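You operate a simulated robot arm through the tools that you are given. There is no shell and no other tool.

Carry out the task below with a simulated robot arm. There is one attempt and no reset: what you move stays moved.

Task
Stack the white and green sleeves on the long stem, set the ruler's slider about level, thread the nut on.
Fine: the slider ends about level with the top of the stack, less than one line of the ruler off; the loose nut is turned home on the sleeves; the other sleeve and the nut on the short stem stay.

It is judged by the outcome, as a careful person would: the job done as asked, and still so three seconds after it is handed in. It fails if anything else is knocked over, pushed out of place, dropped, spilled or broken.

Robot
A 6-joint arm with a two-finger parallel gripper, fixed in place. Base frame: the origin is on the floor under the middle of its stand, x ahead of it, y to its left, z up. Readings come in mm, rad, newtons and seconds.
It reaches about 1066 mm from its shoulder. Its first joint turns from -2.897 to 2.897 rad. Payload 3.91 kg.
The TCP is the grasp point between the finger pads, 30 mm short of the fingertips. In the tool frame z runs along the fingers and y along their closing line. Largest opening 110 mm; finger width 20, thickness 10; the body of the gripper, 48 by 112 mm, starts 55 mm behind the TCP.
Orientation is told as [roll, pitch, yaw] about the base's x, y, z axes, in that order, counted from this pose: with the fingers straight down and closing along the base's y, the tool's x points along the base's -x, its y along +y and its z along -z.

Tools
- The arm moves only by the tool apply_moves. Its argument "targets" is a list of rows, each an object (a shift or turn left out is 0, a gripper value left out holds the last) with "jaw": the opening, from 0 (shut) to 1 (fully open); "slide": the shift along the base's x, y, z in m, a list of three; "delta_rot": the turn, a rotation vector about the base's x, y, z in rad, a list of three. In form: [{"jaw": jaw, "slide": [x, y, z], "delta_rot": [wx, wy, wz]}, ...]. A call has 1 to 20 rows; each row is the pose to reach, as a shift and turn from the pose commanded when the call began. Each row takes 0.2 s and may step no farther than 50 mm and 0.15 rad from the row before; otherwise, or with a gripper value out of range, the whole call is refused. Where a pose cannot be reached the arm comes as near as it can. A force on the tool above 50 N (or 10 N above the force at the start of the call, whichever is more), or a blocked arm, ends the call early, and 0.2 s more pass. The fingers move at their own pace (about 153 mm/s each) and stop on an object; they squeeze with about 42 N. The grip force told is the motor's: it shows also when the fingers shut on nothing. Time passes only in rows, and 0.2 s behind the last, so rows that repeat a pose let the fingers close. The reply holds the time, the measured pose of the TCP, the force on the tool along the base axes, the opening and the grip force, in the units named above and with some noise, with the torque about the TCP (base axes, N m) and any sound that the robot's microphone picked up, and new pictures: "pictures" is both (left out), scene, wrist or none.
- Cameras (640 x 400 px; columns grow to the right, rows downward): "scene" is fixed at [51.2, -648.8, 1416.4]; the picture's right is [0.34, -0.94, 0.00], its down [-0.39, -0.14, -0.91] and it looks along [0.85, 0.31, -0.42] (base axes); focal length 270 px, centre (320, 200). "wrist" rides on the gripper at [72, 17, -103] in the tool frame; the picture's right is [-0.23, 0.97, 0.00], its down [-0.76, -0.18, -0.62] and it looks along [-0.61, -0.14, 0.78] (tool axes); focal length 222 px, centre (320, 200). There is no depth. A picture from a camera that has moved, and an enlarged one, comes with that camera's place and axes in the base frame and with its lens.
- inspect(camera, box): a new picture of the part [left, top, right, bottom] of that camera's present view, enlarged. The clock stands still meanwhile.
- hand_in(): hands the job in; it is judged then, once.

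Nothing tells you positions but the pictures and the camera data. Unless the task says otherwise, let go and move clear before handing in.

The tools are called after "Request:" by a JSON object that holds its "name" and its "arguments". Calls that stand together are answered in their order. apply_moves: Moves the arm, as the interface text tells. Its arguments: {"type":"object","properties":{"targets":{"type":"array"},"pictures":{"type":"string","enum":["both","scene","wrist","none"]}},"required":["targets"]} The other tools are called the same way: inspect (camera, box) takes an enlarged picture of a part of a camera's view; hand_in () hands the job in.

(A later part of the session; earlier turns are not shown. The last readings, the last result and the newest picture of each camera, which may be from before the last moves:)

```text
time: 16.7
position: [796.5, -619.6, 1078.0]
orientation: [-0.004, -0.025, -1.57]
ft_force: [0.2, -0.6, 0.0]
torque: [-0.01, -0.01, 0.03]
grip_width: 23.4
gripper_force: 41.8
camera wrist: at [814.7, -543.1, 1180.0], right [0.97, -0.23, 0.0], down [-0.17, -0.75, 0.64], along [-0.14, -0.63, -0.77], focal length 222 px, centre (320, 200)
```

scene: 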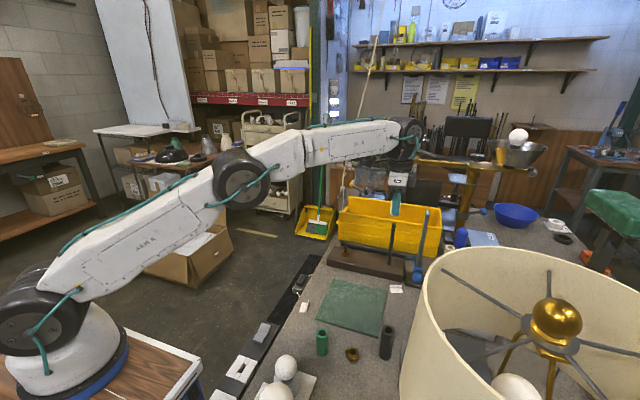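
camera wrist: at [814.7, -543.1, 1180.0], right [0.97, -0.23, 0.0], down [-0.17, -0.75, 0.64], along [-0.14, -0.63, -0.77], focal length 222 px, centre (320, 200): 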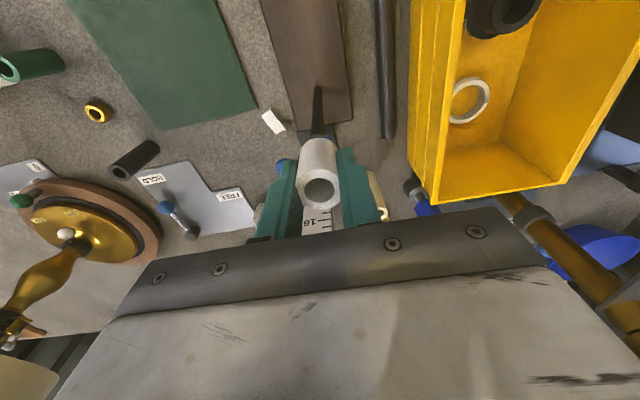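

The tool is lifted clear but slightly tilted, so I'll level it, carry the sleeve over the mat at about (625,-545) and lower to just above it.

Request:
{"name": "apply_moves", "arguments": {"targets": [{"slide": [0, 0, 0.004], "delta_rot": [0.025, -0.004, 0]}, {"slide": [-0.04, 0.017, 0.0], "delta_rot": [0.025, -0.004, 0]}, {"slide": [-0.08, 0.035, -0.01], "delta_rot": [0.025, -0.004, 0]}, {"slide": [-0.12, 0.052, -0.03], "delta_rot": [0.025, -0.004, 0]}, {"slide": [-0.155, 0.068, -0.055], "delta_rot": [0.025, -0.004, 0]}, {"slide": [-0.1715, 0.0746, -0.095], "delta_rot": [0.025, -0.004, 0]}, {"slide": [-0.1715, 0.0746, -0.14], "delta_rot": [0.025, -0.004, 0]}, {"slide": [-0.1715, 0.0746, -0.18], "delta_rot": [0.025, -0.004, 0]}]}}

```text
time: 18.5
position: [626.6, -545.5, 898.4]
orientation: [0.001, -0.003, -1.57]
ft_force: [0.2, -0.8, -0.5]
torque: [-0.01, 0.0, 0.0]
grip_width: 23.1
gripper_force: 42.4
camera wrist: at [644.8, -472.6, 1003.3], right [0.97, -0.23, 0.0], down [-0.18, -0.76, 0.62], along [-0.14, -0.61, -0.78], focal length 222 px, centre (320, 200)
```

scene: 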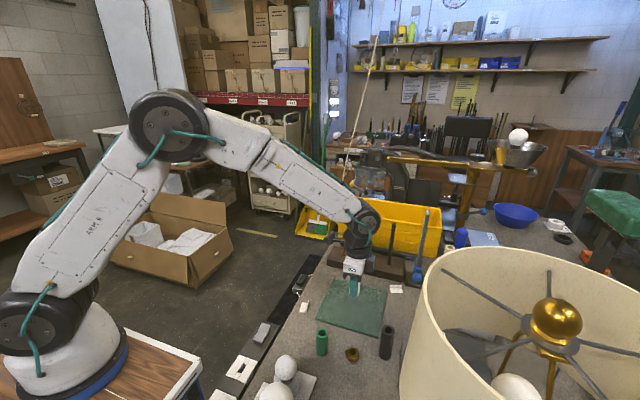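
wrist: 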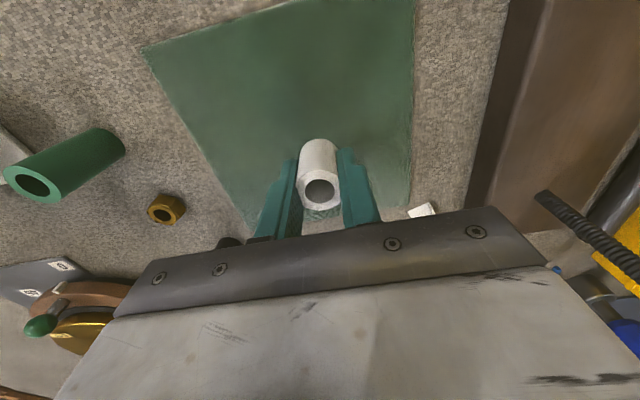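

The sleeve is over the middle of the mat. I'll lower in small steps and watch for contact.

Request:
{"name": "apply_moves", "arguments": {"targets": [{"slide": [0, 0, -0.008]}, {"slide": [0, 0, -0.016]}, {"slide": [0, 0, -0.02]}, {"slide": [0, 0, -0.022]}], "pictures": "none"}}

Request:
{"name": "inspect", "arguments": {"camera": "scene", "box": [330, 270, 380, 320]}}

Request:
{"name": "inspect", "arguments": {"camera": "wrist", "box": [270, 110, 370, 210]}}

```text
time: 19.5
position: [626.8, -546.2, 876.9]
orientation: [0.002, -0.003, -1.568]
ft_force: [0.1, 0.3, -0.7]
torque: [0.01, -0.01, -0.01]
grip_width: 23.0
gripper_force: 42.2
```

```text
8.00 times, centred on (355, 295) of scene
camera zoom: at [51.2, -648.8, 1416.4], right [0.34, -0.94, 0.0], down [-0.39, -0.14, -0.91], along [0.85, 0.31, -0.42], focal length 2162 px, centre (40, -560)
```

zoom: 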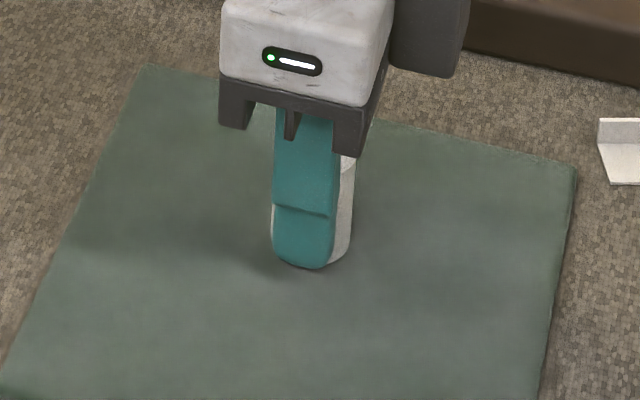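

```text
4.00 times, centred on (320, 160) of wrist
camera zoom: at [643.4, -472.2, 980.6], right [0.97, -0.23, 0.0], down [-0.18, -0.76, 0.62], along [-0.14, -0.61, -0.78], focal length 888 px, centre (320, 360)
```

zoom: 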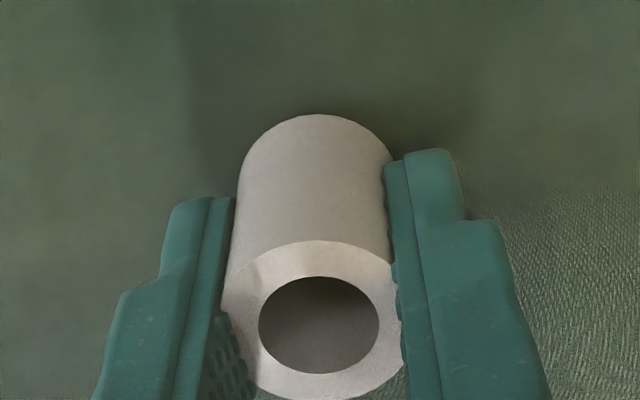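

No contact yet. I'll keep lowering in 2 mm steps.

Request:
{"name": "apply_moves", "arguments": {"targets": [{"slide": [0, 0, -0.002]}, {"slide": [0, 0, -0.004]}], "pictures": "none"}}

Request:
{"name": "inspect", "arguments": {"camera": "scene", "box": [340, 285, 370, 310]}}

```text
time: 20.1
position: [625.1, -546.8, 874.2]
orientation: [0.002, -0.001, -1.569]
ft_force: [-0.6, -0.2, -0.2]
torque: [0.0, -0.02, -0.02]
grip_width: 23.2
gripper_force: 42.0
```

```text
16.00 times, centred on (355, 298) of scene
camera zoom: at [51.2, -648.8, 1416.4], right [0.34, -0.94, 0.0], down [-0.39, -0.14, -0.91], along [0.85, 0.31, -0.42], focal length 4325 px, centre (-240, -1360)
```

zoom: 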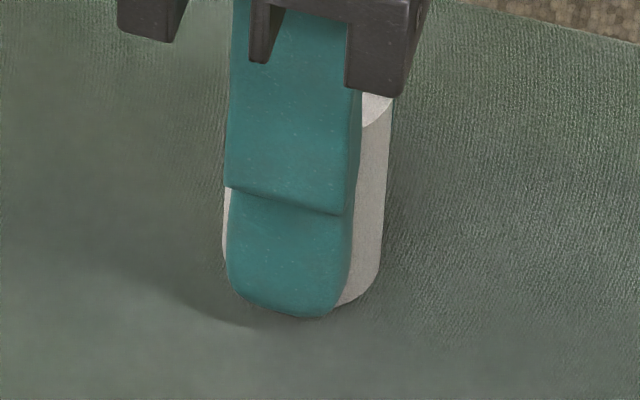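

Request:
{"name": "apply_moves", "arguments": {"targets": [{"slide": [0, 0, -0.0015]}, {"slide": [0, 0, -0.003]}], "pictures": "none"}}

```text
time: 20.7
position: [626.1, -545.3, 871.2]
orientation: [0.003, -0.006, -1.569]
ft_force: [-6.2, 4.6, 34.4]
torque: [0.26, 0.34, -0.02]
grip_width: 23.1
gripper_force: 41.9
```

The sleeve touches the mat. I'll ease off by 1 mm and open gently.

Request:
{"name": "apply_moves", "arguments": {"targets": [{"jaw": 0.1, "slide": [0, 0, 0.001]}, {"jaw": 0.45, "slide": [0, 0, 0.001]}, {"jaw": 0.45, "slide": [0, 0, 0.001]}]}}

Request:
{"name": "inspect", "arguments": {"camera": "wrist", "box": [240, 100, 400, 220]}}

```text
time: 21.5
position: [626.7, -545.9, 869.6]
orientation: [-0.001, 0.0, -1.568]
ft_force: [-0.2, 0.3, 0.2]
torque: [0.01, 0.05, 0.01]
grip_width: 49.5
gripper_force: 0.1
camera wrist: at [643.3, -472.1, 973.6], right [0.97, -0.23, 0.0], down [-0.18, -0.76, 0.62], along [-0.14, -0.61, -0.78], focal length 222 px, centre (320, 200)
```

scene: 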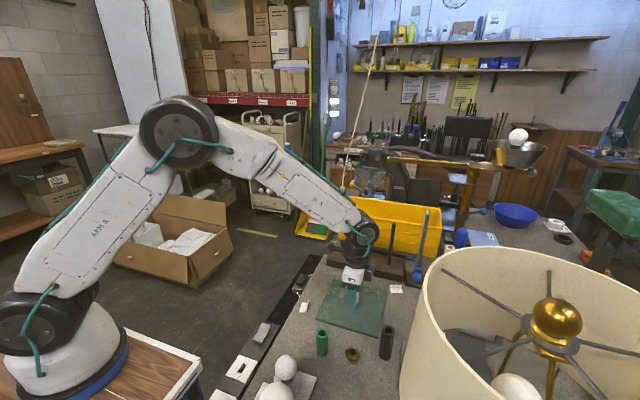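
wrist: 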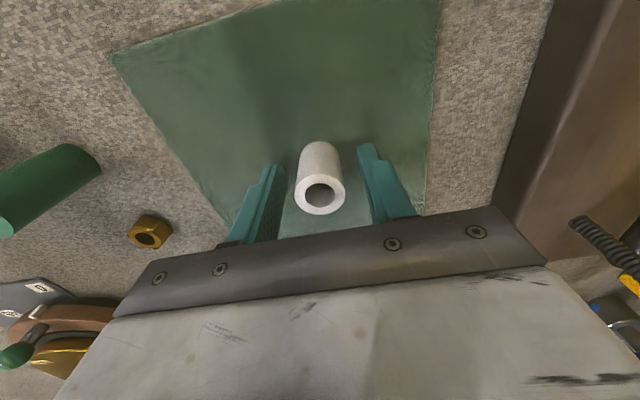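

```text
3.33 times, centred on (320, 160) of wrist
camera zoom: at [643.3, -472.1, 973.6], right [0.97, -0.23, 0.0], down [-0.18, -0.76, 0.62], along [-0.14, -0.61, -0.78], focal length 740 px, centre (320, 333)
```

zoom: 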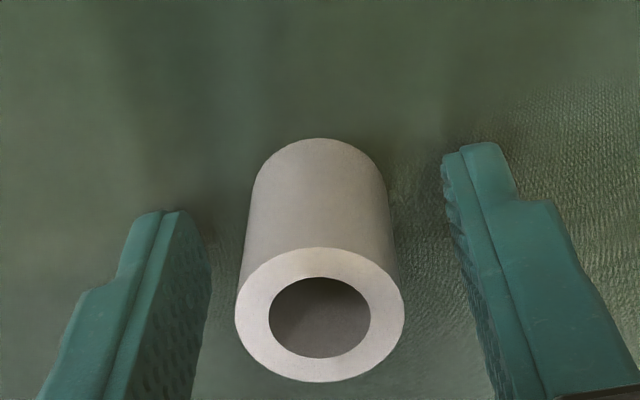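

The white sleeve stands upright on the mat at about (627,-543), top near z 876. From the contacts the bench is about z 833. I'll raise the arm and turn to azimuth -38°, ready to tilt.

Request:
{"name": "apply_moves", "arguments": {"targets": [{"jaw": 0.45, "slide": [0, 0, 0.03]}, {"slide": [0, 0, 0.07]}, {"slide": [0, 0, 0.1], "delta_rot": [0, 0, 0.14]}, {"slide": [0, 0, 0.13], "delta_rot": [0, 0, 0.28]}, {"slide": [0, 0, 0.14], "delta_rot": [0, 0, 0.42]}, {"slide": [0, 0, 0.14], "delta_rot": [0, 0, 0.56]}, {"slide": [0, 0, 0.14], "delta_rot": [0, 0, 0.7]}, {"slide": [0, 0, 0.14], "delta_rot": [0, 0, 0.82]}, {"slide": [0, 0, 0.14], "delta_rot": [0, 0, 0.913]}], "pictures": "none"}}

Request:
{"name": "apply_moves", "arguments": {"targets": [{"slide": [-0.002, 0.002, 0], "delta_rot": [-0.0816, -0.1054, 0]}, {"slide": [-0.004, 0.004, 0], "delta_rot": [-0.1632, -0.2109, 0]}, {"slide": [-0.006, 0.006, 0], "delta_rot": [-0.2448, -0.3164, 0]}, {"slide": [-0.008, 0.008, 0], "delta_rot": [-0.3264, -0.4218, 0]}, {"slide": [-0.01, 0.01, 0], "delta_rot": [-0.408, -0.5273, 0]}, {"slide": [-0.0113, 0.0118, 0], "delta_rot": [-0.4896, -0.6328, 0]}]}}

```text
time: 23.5
position: [624.2, -546.1, 1009.3]
orientation: [0.0, 0.002, -0.654]
ft_force: [-0.2, -0.9, -0.7]
torque: [0.0, -0.03, 0.03]
grip_width: 49.5
gripper_force: 0.0
```

```text
time: 24.9
position: [614.0, -534.0, 1011.0]
orientation: [-0.004, -0.801, -0.653]
ft_force: [0.4, -0.8, 0.2]
torque: [0.0, 0.01, -0.01]
grip_width: 49.5
gripper_force: 0.0
camera wrist: at [526.6, -443.2, 1031.1], right [0.72, 0.68, 0.16], down [-0.04, -0.19, 0.98], along [0.69, -0.71, -0.11], focal length 222 px, centre (320, 200)
```

scene: 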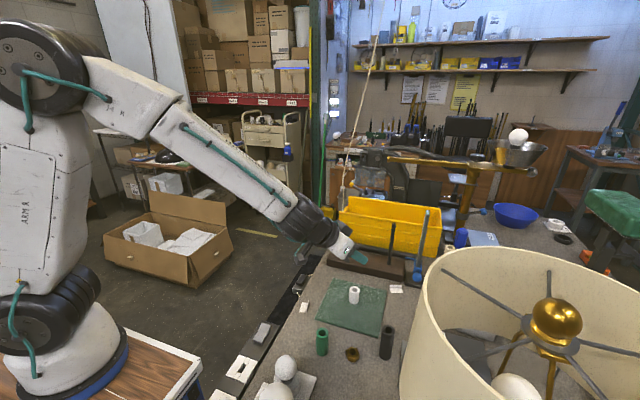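
wrist: 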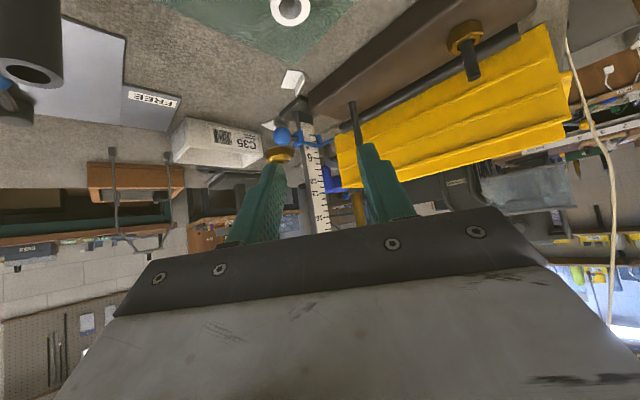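

The tilted pose works: the camera now looks nearly level and the ruler can be read. I'll lower toward the white sleeve and check alignment before closing in.

Request:
{"name": "apply_moves", "arguments": {"targets": [{"slide": [0, 0, -0.045]}, {"slide": [0, 0, -0.085]}]}}

Request:
{"name": "inspect", "arguments": {"camera": "wrist", "box": [220, 60, 420, 220]}}

Request:
{"name": "inspect", "arguments": {"camera": "scene", "box": [310, 230, 400, 330]}}

```text
time: 25.5
position: [614.2, -534.2, 924.3]
orientation: [-0.002, -0.802, -0.654]
ft_force: [-0.5, 0.4, 0.1]
torque: [0.01, 0.02, 0.01]
grip_width: 49.2
gripper_force: 0.0
camera wrist: at [526.1, -444.3, 945.1], right [0.72, 0.68, 0.16], down [-0.04, -0.19, 0.98], along [0.69, -0.71, -0.11], focal length 222 px, centre (320, 200)
```

scene: 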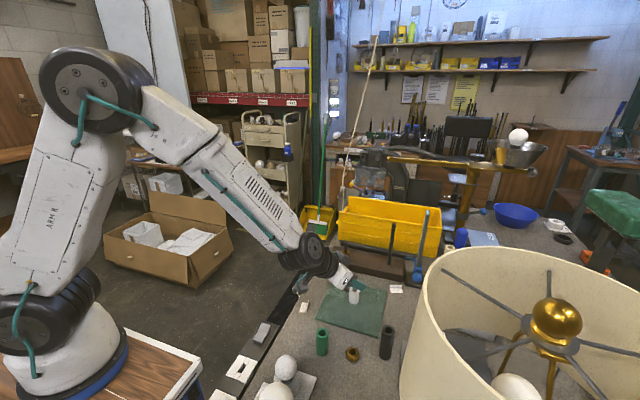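
wrist: 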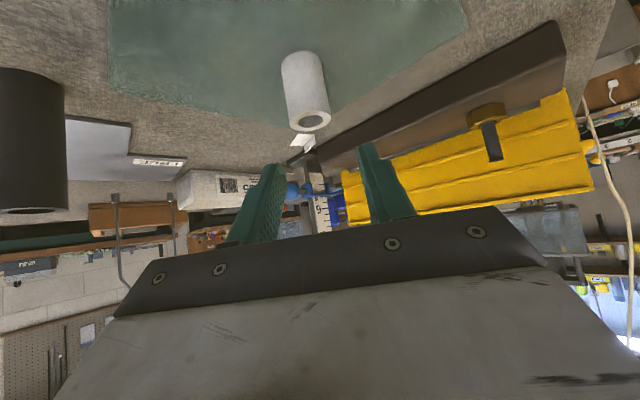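

```text
2.50 times, centred on (320, 140) of wrist
camera zoom: at [526.1, -444.3, 945.1], right [0.72, 0.68, 0.16], down [-0.04, -0.19, 0.98], along [0.69, -0.71, -0.11], focal length 555 px, centre (320, 350)
```

zoom: 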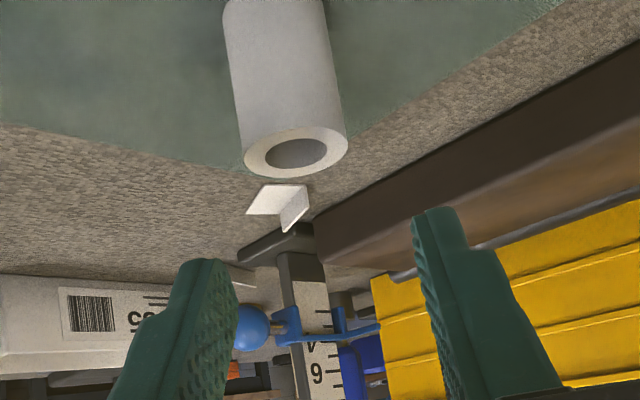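

```text
4.00 times, centred on (355, 280) of scene
camera zoom: at [51.2, -648.8, 1416.4], right [0.34, -0.94, 0.0], down [-0.39, -0.14, -0.91], along [0.85, 0.31, -0.42], focal length 1081 px, centre (180, -120)
```

zoom: 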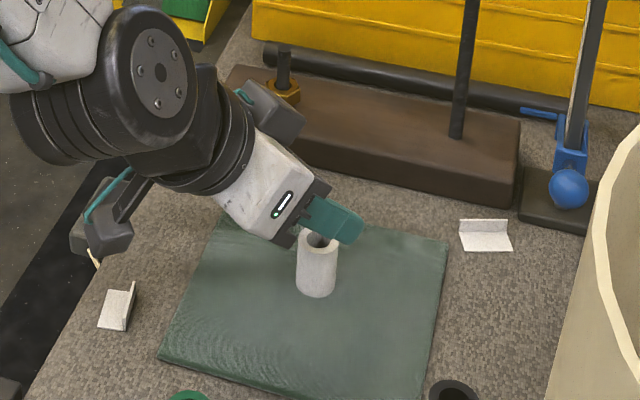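

The wrist view confirms the sleeve at (627,-544), top z 876. I'll lower onto it and close on its upper half.

Request:
{"name": "apply_moves", "arguments": {"targets": [{"jaw": 0.45, "slide": [0.001, -0.001, -0.025]}, {"jaw": 0.45, "slide": [0.001, -0.001, -0.047]}], "pictures": "none"}}

Request:
{"name": "inspect", "arguments": {"camera": "wrist", "box": [220, 100, 420, 240]}}

Request:
{"name": "inspect", "arguments": {"camera": "scene", "box": [320, 260, 390, 320]}}

```text
time: 26.1
position: [615.4, -534.9, 877.2]
orientation: [-0.002, -0.801, -0.655]
ft_force: [0.0, -0.3, 0.8]
torque: [-0.02, -0.04, -0.03]
grip_width: 49.5
gripper_force: 0.1
```

```text
2.86 times, centred on (320, 170) of wrist
camera zoom: at [527.5, -445.0, 898.5], right [0.72, 0.68, 0.16], down [-0.04, -0.19, 0.98], along [0.69, -0.71, -0.11], focal length 635 px, centre (320, 286)
```

zoom: 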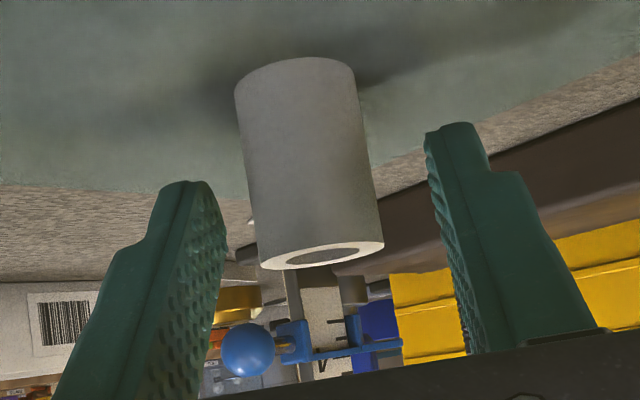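

```text
6.67 times, centred on (355, 290) of scene
camera zoom: at [51.2, -648.8, 1416.4], right [0.34, -0.94, 0.0], down [-0.39, -0.14, -0.91], along [0.85, 0.31, -0.42], focal length 1802 px, centre (87, -400)
```

zoom: 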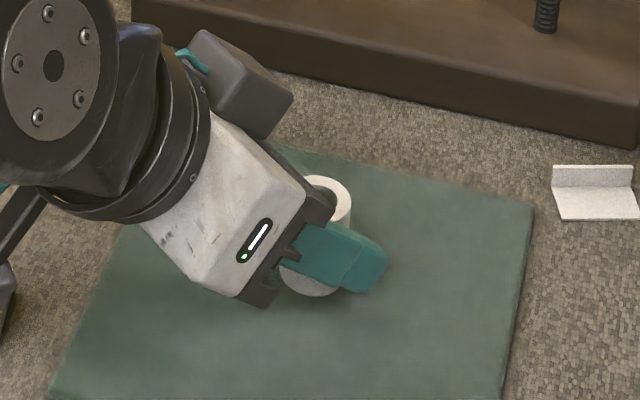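

The sleeve is between the fingertips with room on both sides. Closing now and lifting slightly.

Request:
{"name": "apply_moves", "arguments": {"targets": [{"jaw": 0.3}, {"jaw": 0.2}, {"jaw": 0.1}, {"jaw": 0.1}, {"jaw": 0.1, "slide": [0, 0, 0.01]}, {"jaw": 0.1, "slide": [0, 0, 0.03]}], "pictures": "none"}}

Request:
{"name": "inspect", "arguments": {"camera": "wrist", "box": [220, 100, 420, 240]}}

Request:
{"name": "inspect", "arguments": {"camera": "scene", "box": [320, 250, 390, 310]}}

```text
time: 27.5
position: [614.9, -535.9, 908.3]
orientation: [-0.001, -0.8, -0.654]
ft_force: [-0.2, -0.4, -0.6]
torque: [-0.01, 0.0, 0.01]
grip_width: 23.2
gripper_force: 42.4
```

```text
2.86 times, centred on (320, 170) of wrist
camera zoom: at [526.9, -445.4, 928.7], right [0.72, 0.68, 0.16], down [-0.04, -0.19, 0.98], along [0.69, -0.71, -0.11], focal length 635 px, centre (320, 286)
```

zoom: 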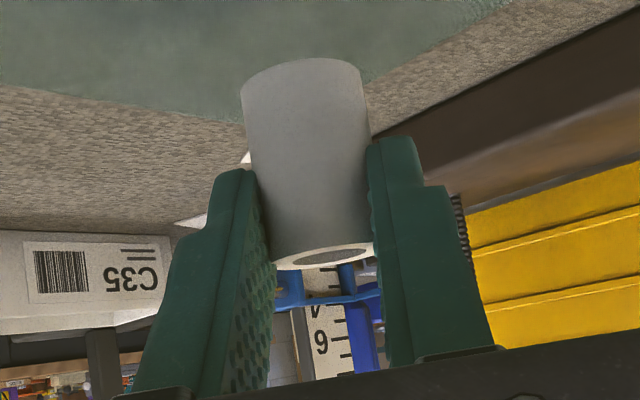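

```text
6.67 times, centred on (355, 280) of scene
camera zoom: at [51.2, -648.8, 1416.4], right [0.34, -0.94, 0.0], down [-0.39, -0.14, -0.91], along [0.85, 0.31, -0.42], focal length 1802 px, centre (87, -333)
```

zoom: 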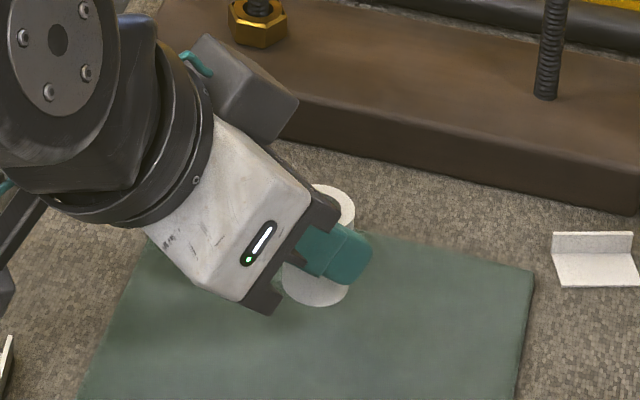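

The white sleeve is held upright near the fingertips. I'll raise it above the stem height and carry it over to the stem.

Request:
{"name": "apply_moves", "arguments": {"targets": [{"slide": [0, 0, 0.045]}, {"slide": [0, 0, 0.09]}, {"slide": [0.01, -0.004, 0.135]}, {"slide": [0.035, -0.015, 0.165]}, {"slide": [0.075, -0.032, 0.17]}, {"slide": [0.115, -0.05, 0.17]}, {"slide": [0.15, -0.065, 0.17]}, {"slide": [0.171, -0.0745, 0.17]}]}}

Request:
{"name": "inspect", "arguments": {"camera": "wrist", "box": [240, 60, 400, 220]}}

Request:
{"name": "inspect", "arguments": {"camera": "scene", "box": [365, 190, 425, 280]}}

```text
time: 29.3
position: [786.7, -608.0, 1079.5]
orientation: [0.0, -0.801, -0.658]
ft_force: [-0.2, -0.6, 0.0]
torque: [0.03, 0.01, -0.02]
grip_width: 22.7
gripper_force: 41.3
camera wrist: at [699.1, -517.7, 1100.3], right [0.72, 0.68, 0.16], down [-0.04, -0.19, 0.98], along [0.69, -0.71, -0.11], focal length 222 px, centre (320, 200)
```

scene: 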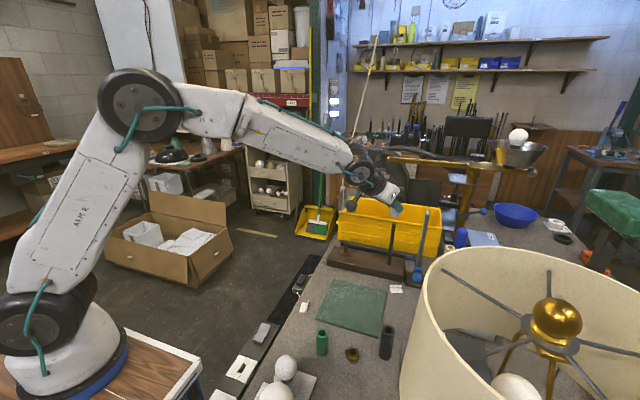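
wrist: 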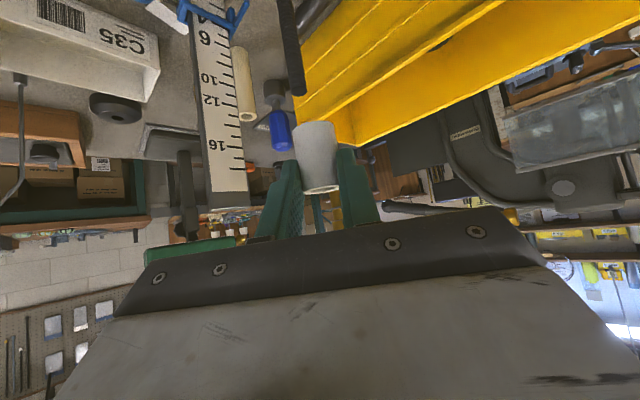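

```text
2.50 times, centred on (320, 140) of wrist
camera zoom: at [699.1, -517.7, 1100.3], right [0.72, 0.68, 0.16], down [-0.04, -0.19, 0.98], along [0.69, -0.71, -0.11], focal length 555 px, centre (320, 350)
```

zoom: 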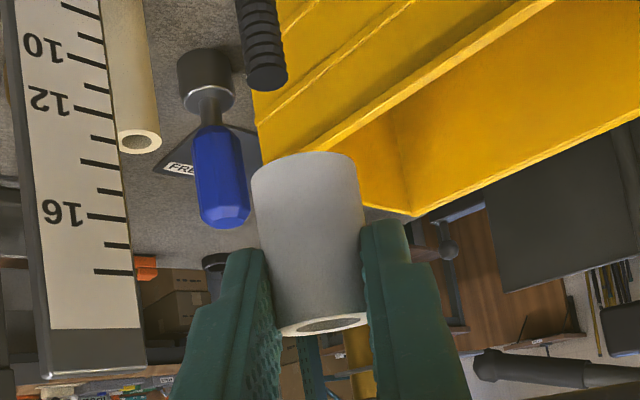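

```text
4.44 times, centred on (395, 235) of scene
camera zoom: at [51.2, -648.8, 1416.4], right [0.34, -0.94, 0.0], down [-0.39, -0.14, -0.91], along [0.85, 0.31, -0.42], focal length 1201 px, centre (-13, 44)
```

zoom: 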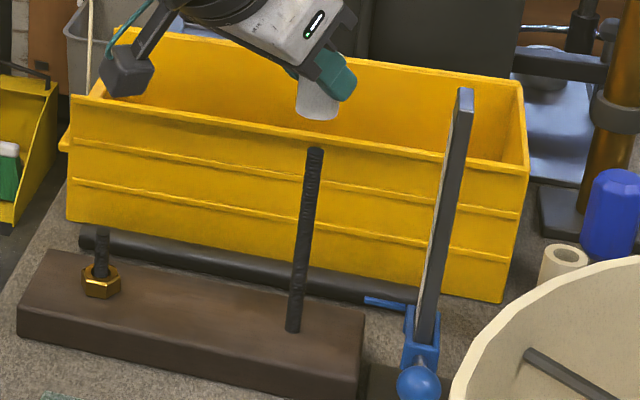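

The ruler lines are 1 cm apart, so there is a reasonable tolerance for the slider. The sleeve needs a few mm of correction over the stem, so I'll zoom in to measure.

Request:
{"name": "inspect", "arguments": {"camera": "scene", "box": [380, 195, 420, 235]}}

Request:
{"name": "inspect", "arguments": {"camera": "wrist", "box": [280, 50, 350, 130]}}

```text
10.00 times, centred on (400, 215) of scene
camera zoom: at [51.2, -648.8, 1416.4], right [0.34, -0.94, 0.0], down [-0.39, -0.14, -0.91], along [0.85, 0.31, -0.42], focal length 2703 px, centre (-480, 50)
```

zoom: 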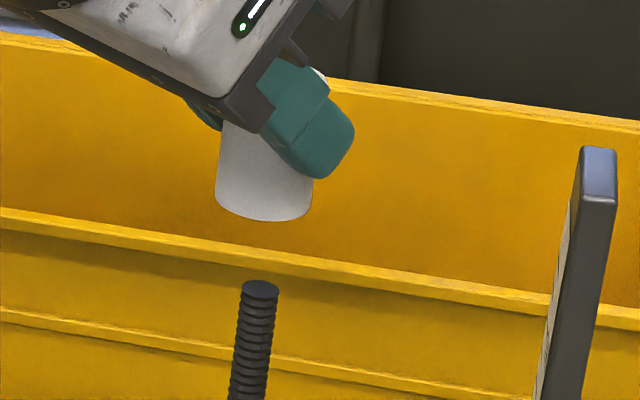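

```text
5.00 times, centred on (315, 90) of wrist
camera zoom: at [699.1, -517.7, 1100.3], right [0.72, 0.68, 0.16], down [-0.04, -0.19, 0.98], along [0.69, -0.71, -0.11], focal length 1111 px, centre (345, 750)
```

zoom: 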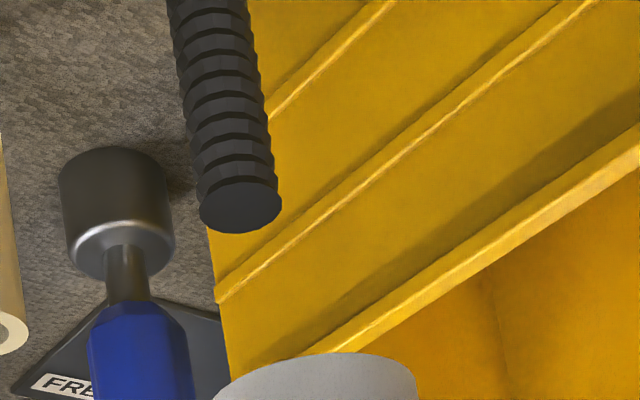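

Stem top is at z about 1008, and the correction comes to roughly (-2.3,-2.4) mm. I'll apply it, lower to just above the stem and check again.

Request:
{"name": "apply_moves", "arguments": {"targets": [{"slide": [-0.0023, -0.0024, 0]}, {"slide": [-0.0023, -0.0024, -0.012]}, {"slide": [-0.0023, -0.0024, -0.025]}], "pictures": "none"}}

Request:
{"name": "inspect", "arguments": {"camera": "scene", "box": [380, 200, 420, 240]}}

Request:
{"name": "inspect", "arguments": {"camera": "wrist", "box": [270, 70, 370, 190]}}

```text
time: 30.1
position: [783.7, -612.2, 1053.3]
orientation: [-0.002, -0.8, -0.656]
ft_force: [1.2, -0.1, 0.1]
torque: [-0.01, 0.02, 0.0]
grip_width: 23.0
gripper_force: 42.8
```

```text
10.00 times, centred on (400, 220) of scene
camera zoom: at [51.2, -648.8, 1416.4], right [0.34, -0.94, 0.0], down [-0.39, -0.14, -0.91], along [0.85, 0.31, -0.42], focal length 2703 px, centre (-480, 0)
```

zoom: 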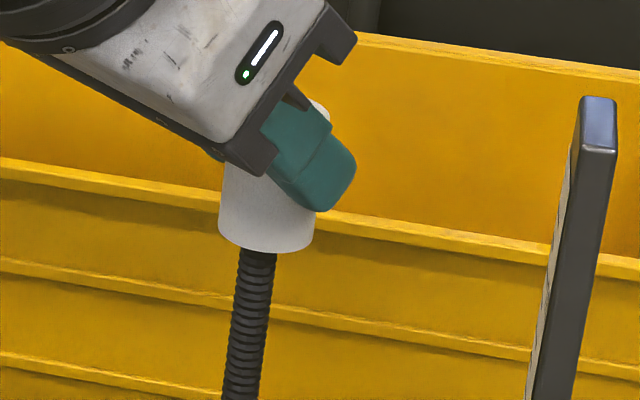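

```text
3.33 times, centred on (320, 130) of wrist
camera zoom: at [696.5, -521.6, 1074.6], right [0.72, 0.68, 0.16], down [-0.04, -0.19, 0.98], along [0.69, -0.71, -0.11], focal length 740 px, centre (320, 433)
```

zoom: 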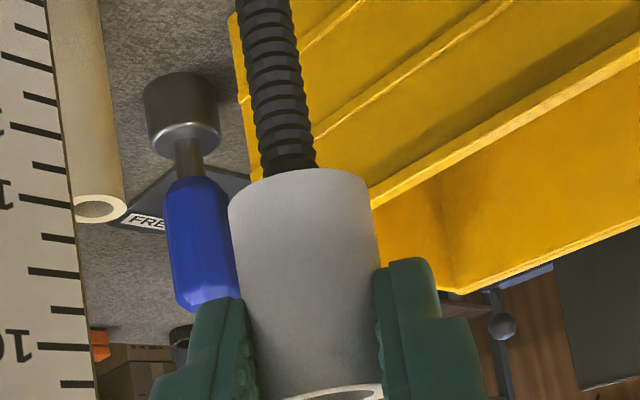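

Still about (-2.2,+1.0) mm off. I'll correct and lower a little to engage the stem tip.

Request:
{"name": "apply_moves", "arguments": {"targets": [{"slide": [-0.0021, 0.001, 0]}, {"slide": [-0.0021, 0.001, -0.006]}, {"slide": [-0.0021, 0.001, -0.014]}], "pictures": "none"}}

Request:
{"name": "inspect", "arguments": {"camera": "scene", "box": [380, 200, 420, 240]}}

Request:
{"name": "inspect", "arguments": {"camera": "wrist", "box": [270, 70, 370, 190]}}

```text
time: 30.9
position: [781.3, -611.0, 1037.8]
orientation: [-0.001, -0.8, -0.653]
ft_force: [-0.5, -0.2, -0.3]
torque: [-0.01, 0.03, 0.04]
grip_width: 22.8
gripper_force: 42.4
```

```text
10.00 times, centred on (400, 220) of scene
camera zoom: at [51.2, -648.8, 1416.4], right [0.34, -0.94, 0.0], down [-0.39, -0.14, -0.91], along [0.85, 0.31, -0.42], focal length 2703 px, centre (-480, 0)
```

zoom: 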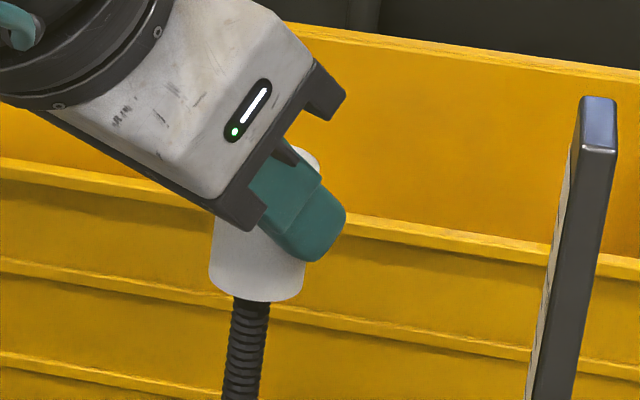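

```text
3.33 times, centred on (320, 130) of wrist
camera zoom: at [694.0, -520.7, 1059.1], right [0.72, 0.68, 0.16], down [-0.04, -0.19, 0.98], along [0.69, -0.71, -0.11], focal length 740 px, centre (320, 433)
```

zoom: 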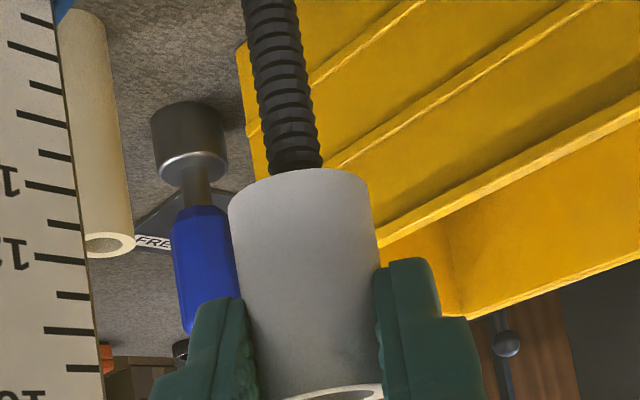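

The stem is now inside the bore and centred. I'll lower along the stem to a little above the block.

Request:
{"name": "apply_moves", "arguments": {"targets": [{"slide": [-0.0004, 0.0005, -0.01]}, {"slide": [-0.0004, 0.0005, -0.022]}, {"slide": [-0.0004, 0.0005, -0.034]}, {"slide": [-0.0004, 0.0005, -0.046]}, {"slide": [-0.0004, 0.0005, -0.058]}], "pictures": "none"}}

Request:
{"name": "inspect", "arguments": {"camera": "scene", "box": [370, 200, 430, 280]}}

Request:
{"name": "inspect", "arguments": {"camera": "wrist", "box": [250, 70, 390, 220]}}

```text
time: 32.1
position: [781.4, -610.7, 982.3]
orientation: [0.0, -0.8, -0.655]
ft_force: [0.2, 1.0, -0.1]
torque: [-0.02, -0.03, -0.01]
grip_width: 22.8
gripper_force: 42.3
```

```text
5.00 times, centred on (400, 240) of scene
camera zoom: at [51.2, -648.8, 1416.4], right [0.34, -0.94, 0.0], down [-0.39, -0.14, -0.91], along [0.85, 0.31, -0.42], focal length 1352 px, centre (-80, 0)
```

zoom: 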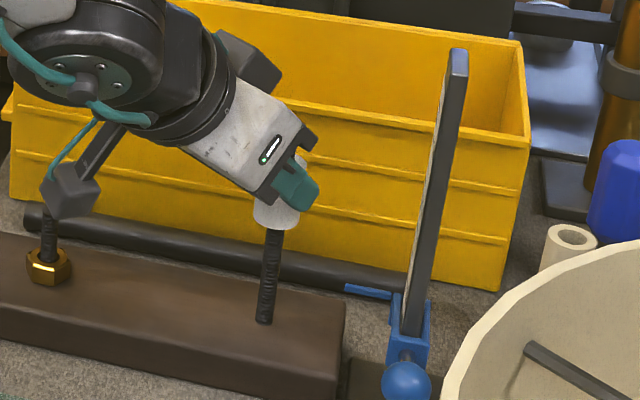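

```text
2.67 times, centred on (320, 145) of wrist
camera zoom: at [693.2, -519.9, 1002.9], right [0.72, 0.68, 0.16], down [-0.04, -0.19, 0.98], along [0.69, -0.71, -0.11], focal length 592 px, centre (320, 347)
```

zoom: 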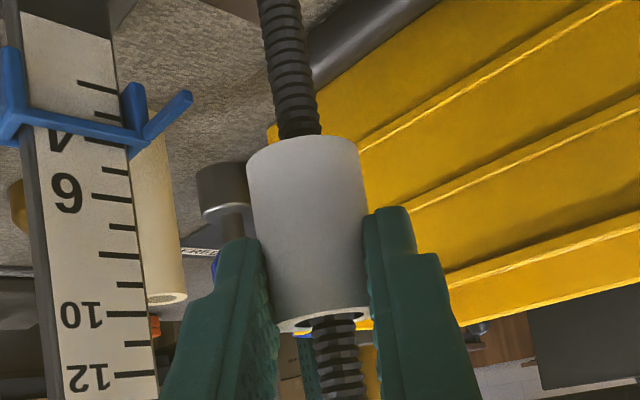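

All good, with no side force. I'll continue down toward the block.

Request:
{"name": "apply_moves", "arguments": {"targets": [{"slide": [0, 0, -0.012]}, {"slide": [0, 0, -0.024]}, {"slide": [0, 0, -0.036]}, {"slide": [0, 0, -0.048]}, {"slide": [0, 0, -0.06]}], "pictures": "none"}}

Request:
{"name": "inspect", "arguments": {"camera": "scene", "box": [370, 210, 430, 290]}}

Request:
{"name": "inspect", "arguments": {"camera": "wrist", "box": [250, 70, 390, 220]}}

```text
time: 33.3
position: [782.1, -609.0, 920.5]
orientation: [-0.003, -0.802, -0.654]
ft_force: [-0.1, -1.1, -0.2]
torque: [0.0, 0.01, 0.03]
grip_width: 22.8
gripper_force: 42.1
```

```text
5.00 times, centred on (400, 250) of scene
camera zoom: at [51.2, -648.8, 1416.4], right [0.34, -0.94, 0.0], down [-0.39, -0.14, -0.91], along [0.85, 0.31, -0.42], focal length 1352 px, centre (-80, -50)
```

zoom: 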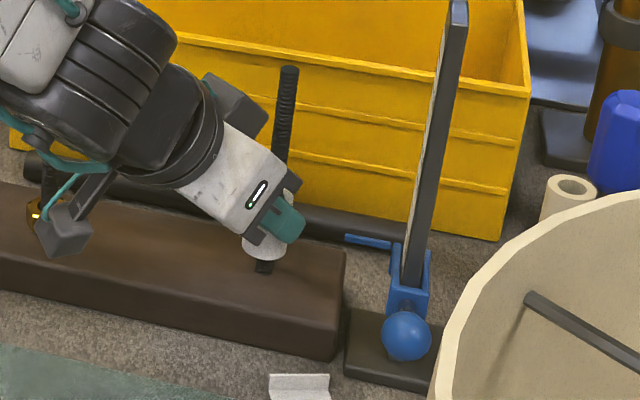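

```text
2.67 times, centred on (320, 145) of wrist
camera zoom: at [694.2, -518.9, 941.1], right [0.72, 0.68, 0.16], down [-0.04, -0.19, 0.98], along [0.69, -0.71, -0.11], focal length 592 px, centre (320, 347)
```

zoom: 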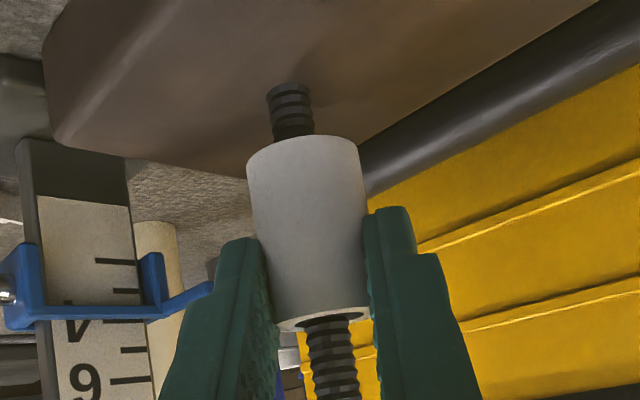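

About 12 mm of stem is still visible below the sleeve. I'll lower in fine steps until it touches the block.

Request:
{"name": "apply_moves", "arguments": {"targets": [{"slide": [0, 0, -0.004]}, {"slide": [0, 0, -0.008]}], "pictures": "none"}}

Request:
{"name": "inspect", "arguments": {"camera": "wrist", "box": [280, 80, 370, 180]}}

```text
time: 33.9
position: [781.8, -609.4, 912.3]
orientation: [-0.002, -0.802, -0.653]
ft_force: [0.4, 0.0, -0.7]
torque: [0.01, -0.03, 0.01]
grip_width: 23.0
gripper_force: 42.1
```

```text
4.00 times, centred on (325, 130) of wrist
camera zoom: at [693.7, -519.1, 933.2], right [0.72, 0.68, 0.16], down [-0.04, -0.19, 0.98], along [0.69, -0.71, -0.11], focal length 888 px, centre (300, 480)
```

zoom: 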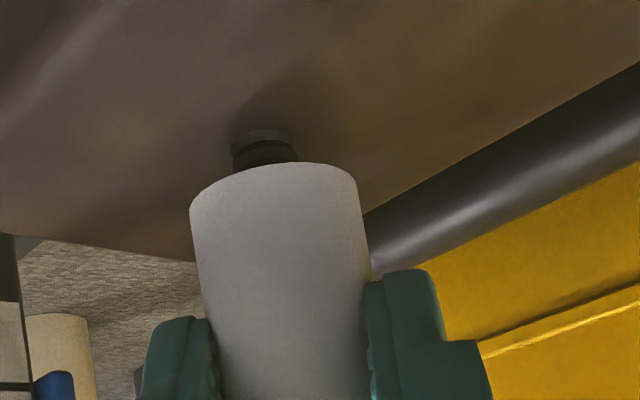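

Request:
{"name": "apply_moves", "arguments": {"targets": [{"slide": [0, 0, -0.002]}, {"slide": [0, 0, -0.004]}], "pictures": "none"}}

Request:
{"name": "inspect", "arguments": {"camera": "wrist", "box": [280, 80, 370, 180]}}

```text
time: 34.5
position: [782.3, -610.9, 908.7]
orientation: [-0.003, -0.799, -0.655]
ft_force: [0.7, -0.7, -0.2]
torque: [-0.03, 0.03, -0.01]
grip_width: 22.8
gripper_force: 42.3
```

```text
4.00 times, centred on (325, 130) of wrist
camera zoom: at [694.0, -519.8, 929.2], right [0.72, 0.68, 0.16], down [-0.04, -0.19, 0.98], along [0.69, -0.71, -0.11], focal length 888 px, centre (300, 480)
```

zoom: 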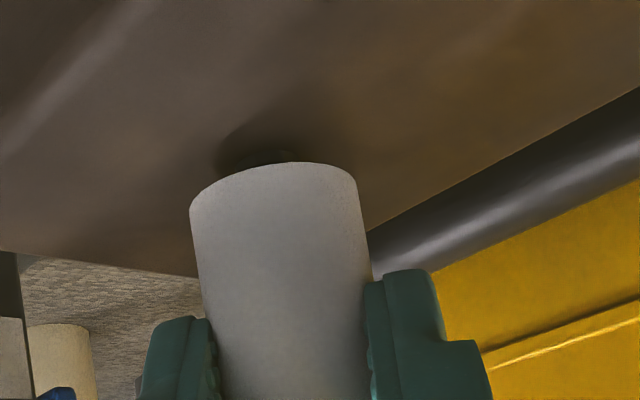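

Request:
{"name": "apply_moves", "arguments": {"targets": [{"slide": [0, 0, -0.0015]}, {"slide": [0, 0, -0.003]}], "pictures": "none"}}

Request:
{"name": "inspect", "arguments": {"camera": "wrist", "box": [280, 80, 370, 180]}}

```text
time: 35.1
position: [781.9, -610.9, 905.6]
orientation: [-0.002, -0.802, -0.654]
ft_force: [0.6, 0.1, 0.1]
torque: [0.0, -0.02, 0.01]
grip_width: 22.8
gripper_force: 42.8
```

```text
4.00 times, centred on (325, 130) of wrist
camera zoom: at [693.8, -520.2, 926.5], right [0.72, 0.68, 0.16], down [-0.04, -0.19, 0.98], along [0.69, -0.71, -0.11], focal length 888 px, centre (300, 480)
```

zoom: 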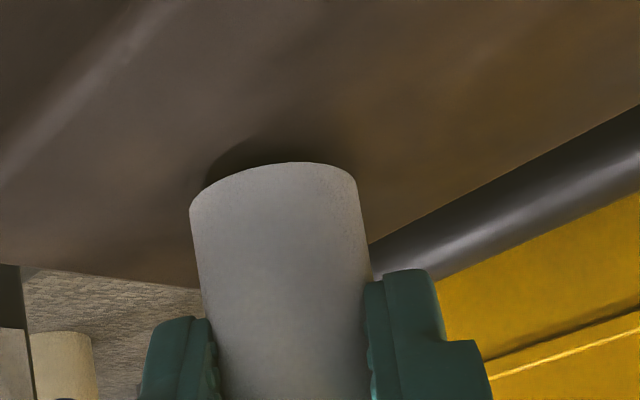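

Request:
{"name": "apply_moves", "arguments": {"targets": [{"slide": [0, 0, -0.0015]}, {"slide": [0, 0, -0.003]}], "pictures": "none"}}

Request:
{"name": "inspect", "arguments": {"camera": "wrist", "box": [280, 80, 370, 180]}}

```text
time: 35.7
position: [782.3, -609.8, 902.4]
orientation: [-0.003, -0.802, -0.655]
ft_force: [-0.6, 0.8, 0.1]
torque: [0.03, 0.01, -0.01]
grip_width: 22.8
gripper_force: 42.9
```

```text
4.00 times, centred on (325, 130) of wrist
camera zoom: at [693.9, -519.9, 923.7], right [0.72, 0.68, 0.16], down [-0.04, -0.19, 0.98], along [0.69, -0.71, -0.11], focal length 888 px, centre (300, 480)
```

zoom: 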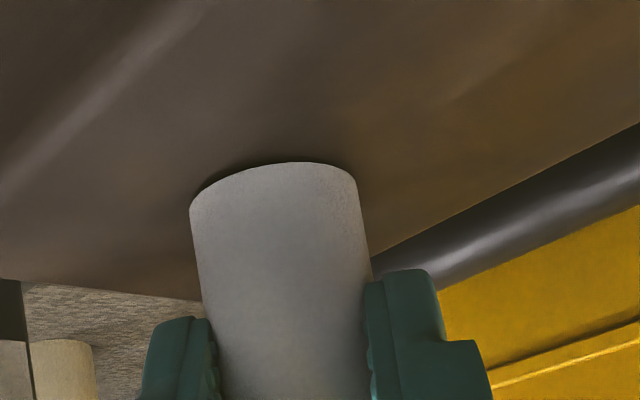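

The contact shadow is nearly closed. I'll do finer steps.

Request:
{"name": "apply_moves", "arguments": {"targets": [{"slide": [0, 0, -0.001]}, {"slide": [0, 0, -0.002]}], "pictures": "none"}}

Request:
{"name": "inspect", "arguments": {"camera": "wrist", "box": [280, 80, 370, 180]}}

```text
time: 36.3
position: [781.4, -609.8, 901.2]
orientation: [0.0, -0.801, -0.656]
ft_force: [0.4, 0.4, 1.4]
torque: [-0.06, -0.03, 0.03]
grip_width: 23.0
gripper_force: 42.3
```

```text
4.00 times, centred on (325, 130) of wrist
camera zoom: at [694.2, -520.0, 922.2], right [0.72, 0.68, 0.16], down [-0.04, -0.19, 0.98], along [0.69, -0.71, -0.11], focal length 888 px, centre (300, 480)
```

zoom: 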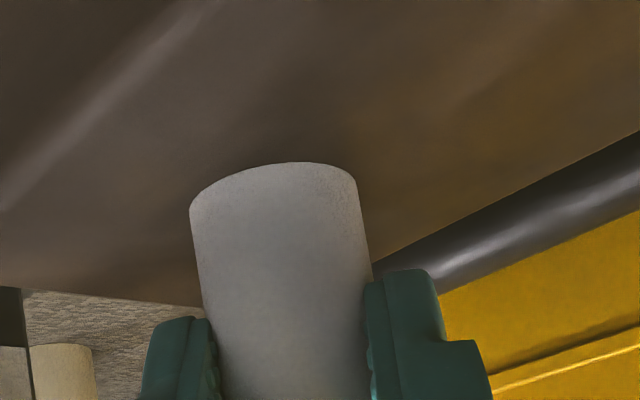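

The sleeve is seated on the block. I'll open and back away along the tool axis.

Request:
{"name": "apply_moves", "arguments": {"targets": [{"jaw": 0.25, "slide": [0, 0, 0]}, {"jaw": 0.4, "slide": [0, 0, 0]}, {"jaw": 0.45, "slide": [0, 0, 0]}, {"jaw": 0.45, "slide": [-0.011, 0.009, 0.014]}, {"jaw": 0.45, "slide": [-0.028, 0.022, 0.035]}, {"jaw": 0.45, "slide": [-0.05, 0.039, 0.061]}, {"jaw": 0.45, "slide": [-0.073, 0.057, 0.09]}, {"jaw": 0.45, "slide": [-0.095, 0.074, 0.117]}]}}

Request:
{"name": "inspect", "arguments": {"camera": "scene", "box": [370, 200, 430, 290]}}

Request:
{"name": "inspect", "arguments": {"camera": "wrist", "box": [230, 20, 420, 200]}}

```text
time: 38.1
position: [686.6, -536.1, 1017.4]
orientation: [-0.001, -0.798, -0.655]
ft_force: [0.1, 0.1, -0.5]
torque: [0.01, 0.01, 0.0]
grip_width: 49.4
gripper_force: 0.0
camera wrist: at [598.1, -446.0, 1037.4], right [0.72, 0.68, 0.16], down [-0.04, -0.19, 0.98], along [0.69, -0.71, -0.11], focal length 222 px, centre (320, 200)
```

scene: 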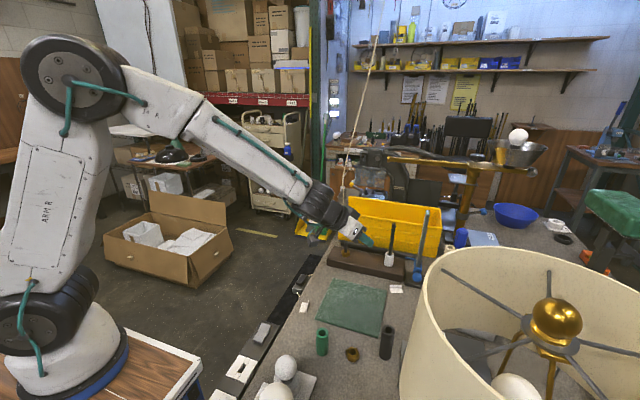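
wrist: 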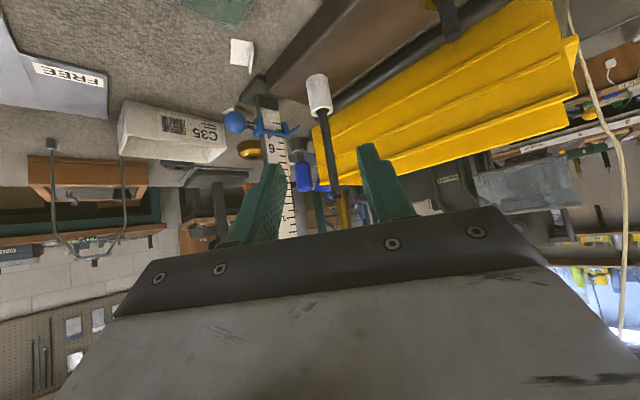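

```text
4.44 times, centred on (400, 245) of scene
camera zoom: at [51.2, -648.8, 1416.4], right [0.34, -0.94, 0.0], down [-0.39, -0.14, -0.91], along [0.85, 0.31, -0.42], focal length 1201 px, centre (-36, 0)
```

zoom: 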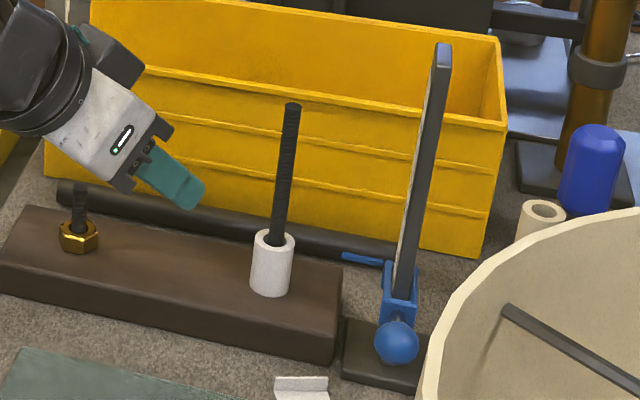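

```text
2.22 times, centred on (325, 110) of wrist
camera zoom: at [598.1, -446.0, 1037.4], right [0.72, 0.68, 0.16], down [-0.04, -0.19, 0.98], along [0.69, -0.71, -0.11], focal length 494 px, centre (309, 400)
```

zoom: 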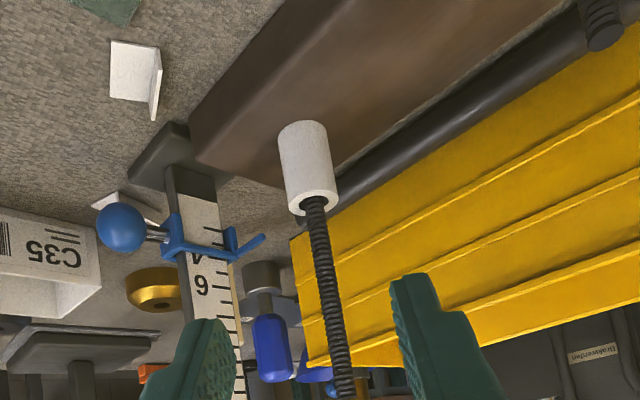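

The white sleeve is seated on the block. Next is the green sleeve: vertical fingers will do if I grip its top third. I'll undo the tilt and move back above it.

Request:
{"name": "apply_moves", "arguments": {"targets": [{"jaw": 0.45, "slide": [-0.021, 0.003, 0.01], "delta_rot": [0.0816, 0.1055, 0]}, {"slide": [-0.042, 0.006, 0.02], "delta_rot": [0.1632, 0.2109, 0]}, {"slide": [-0.063, 0.009, 0.03], "delta_rot": [0.2448, 0.3164, 0]}, {"slide": [-0.084, 0.012, 0.04], "delta_rot": [0.3264, 0.4218, 0]}, {"slide": [-0.105, 0.014, 0.05], "delta_rot": [0.408, 0.5273, 0]}, {"slide": [-0.126, 0.016, 0.05], "delta_rot": [0.4896, 0.6328, 0]}], "pictures": "none"}}

Request:
{"name": "apply_moves", "arguments": {"targets": [{"slide": [-0.015, 0.002, 0], "delta_rot": [0, 0, -0.131]}, {"slide": [-0.03, 0.004, 0], "delta_rot": [0, 0, -0.262]}, {"slide": [-0.045, 0.007, -0.01], "delta_rot": [0, 0, -0.393]}, {"slide": [-0.06, 0.009, -0.02], "delta_rot": [0, 0, -0.524]}, {"slide": [-0.075, 0.011, -0.03], "delta_rot": [0, 0, -0.655]}, {"slide": [-0.09, 0.013, -0.05], "delta_rot": [0, 0, -0.786]}, {"slide": [-0.103, 0.015, -0.067], "delta_rot": [0, 0, -0.915]}]}}

Request:
{"name": "inspect", "arguments": {"camera": "wrist", "box": [230, 60, 410, 240]}}

```text
time: 39.5
position: [558.6, -521.0, 1067.8]
orientation: [0.0, 0.002, -0.657]
ft_force: [0.1, 0.0, 0.8]
torque: [-0.02, 0.01, 0.01]
grip_width: 49.3
gripper_force: 0.1
out of reach, approached as far as the arm can: row 1
```

```text
time: 41.1
position: [457.7, -505.8, 1001.4]
orientation: [0.002, -0.002, -1.574]
ft_force: [0.9, -0.3, 0.1]
torque: [0.02, 0.03, -0.04]
grip_width: 49.4
gripper_force: 0.1
camera wrist: at [475.5, -431.4, 1105.6], right [0.97, -0.23, 0.0], down [-0.18, -0.76, 0.62], along [-0.14, -0.61, -0.78], focal length 222 px, centre (320, 200)
```

scene: 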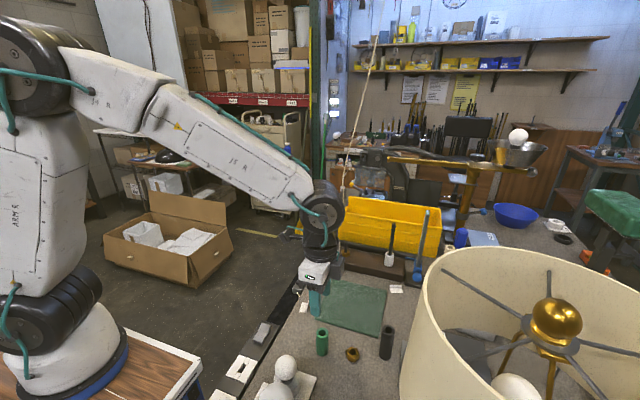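
wrist: 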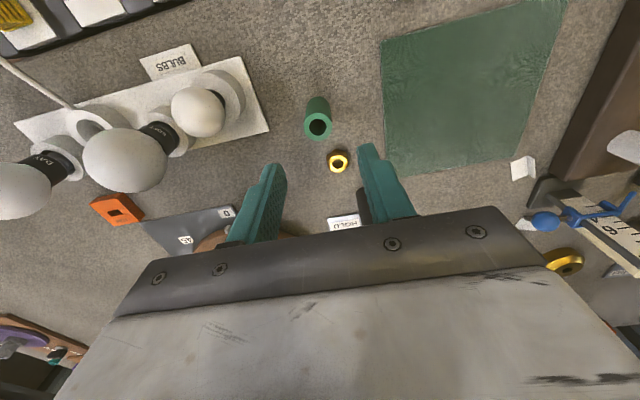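

```text
2.22 times, centred on (320, 150) of wrist
camera zoom: at [475.5, -431.4, 1105.6], right [0.97, -0.23, 0.0], down [-0.18, -0.76, 0.62], along [-0.14, -0.61, -0.78], focal length 494 px, centre (320, 311)
```

zoom: 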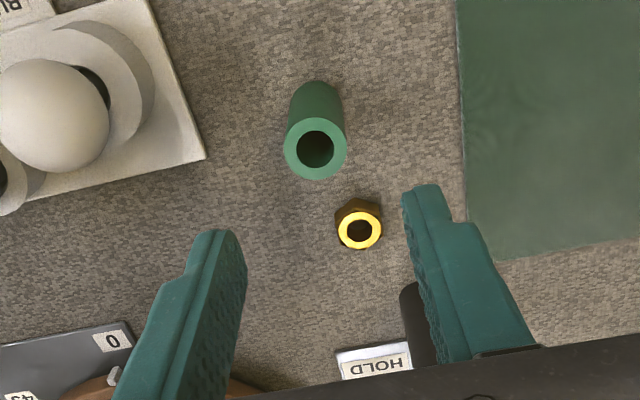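

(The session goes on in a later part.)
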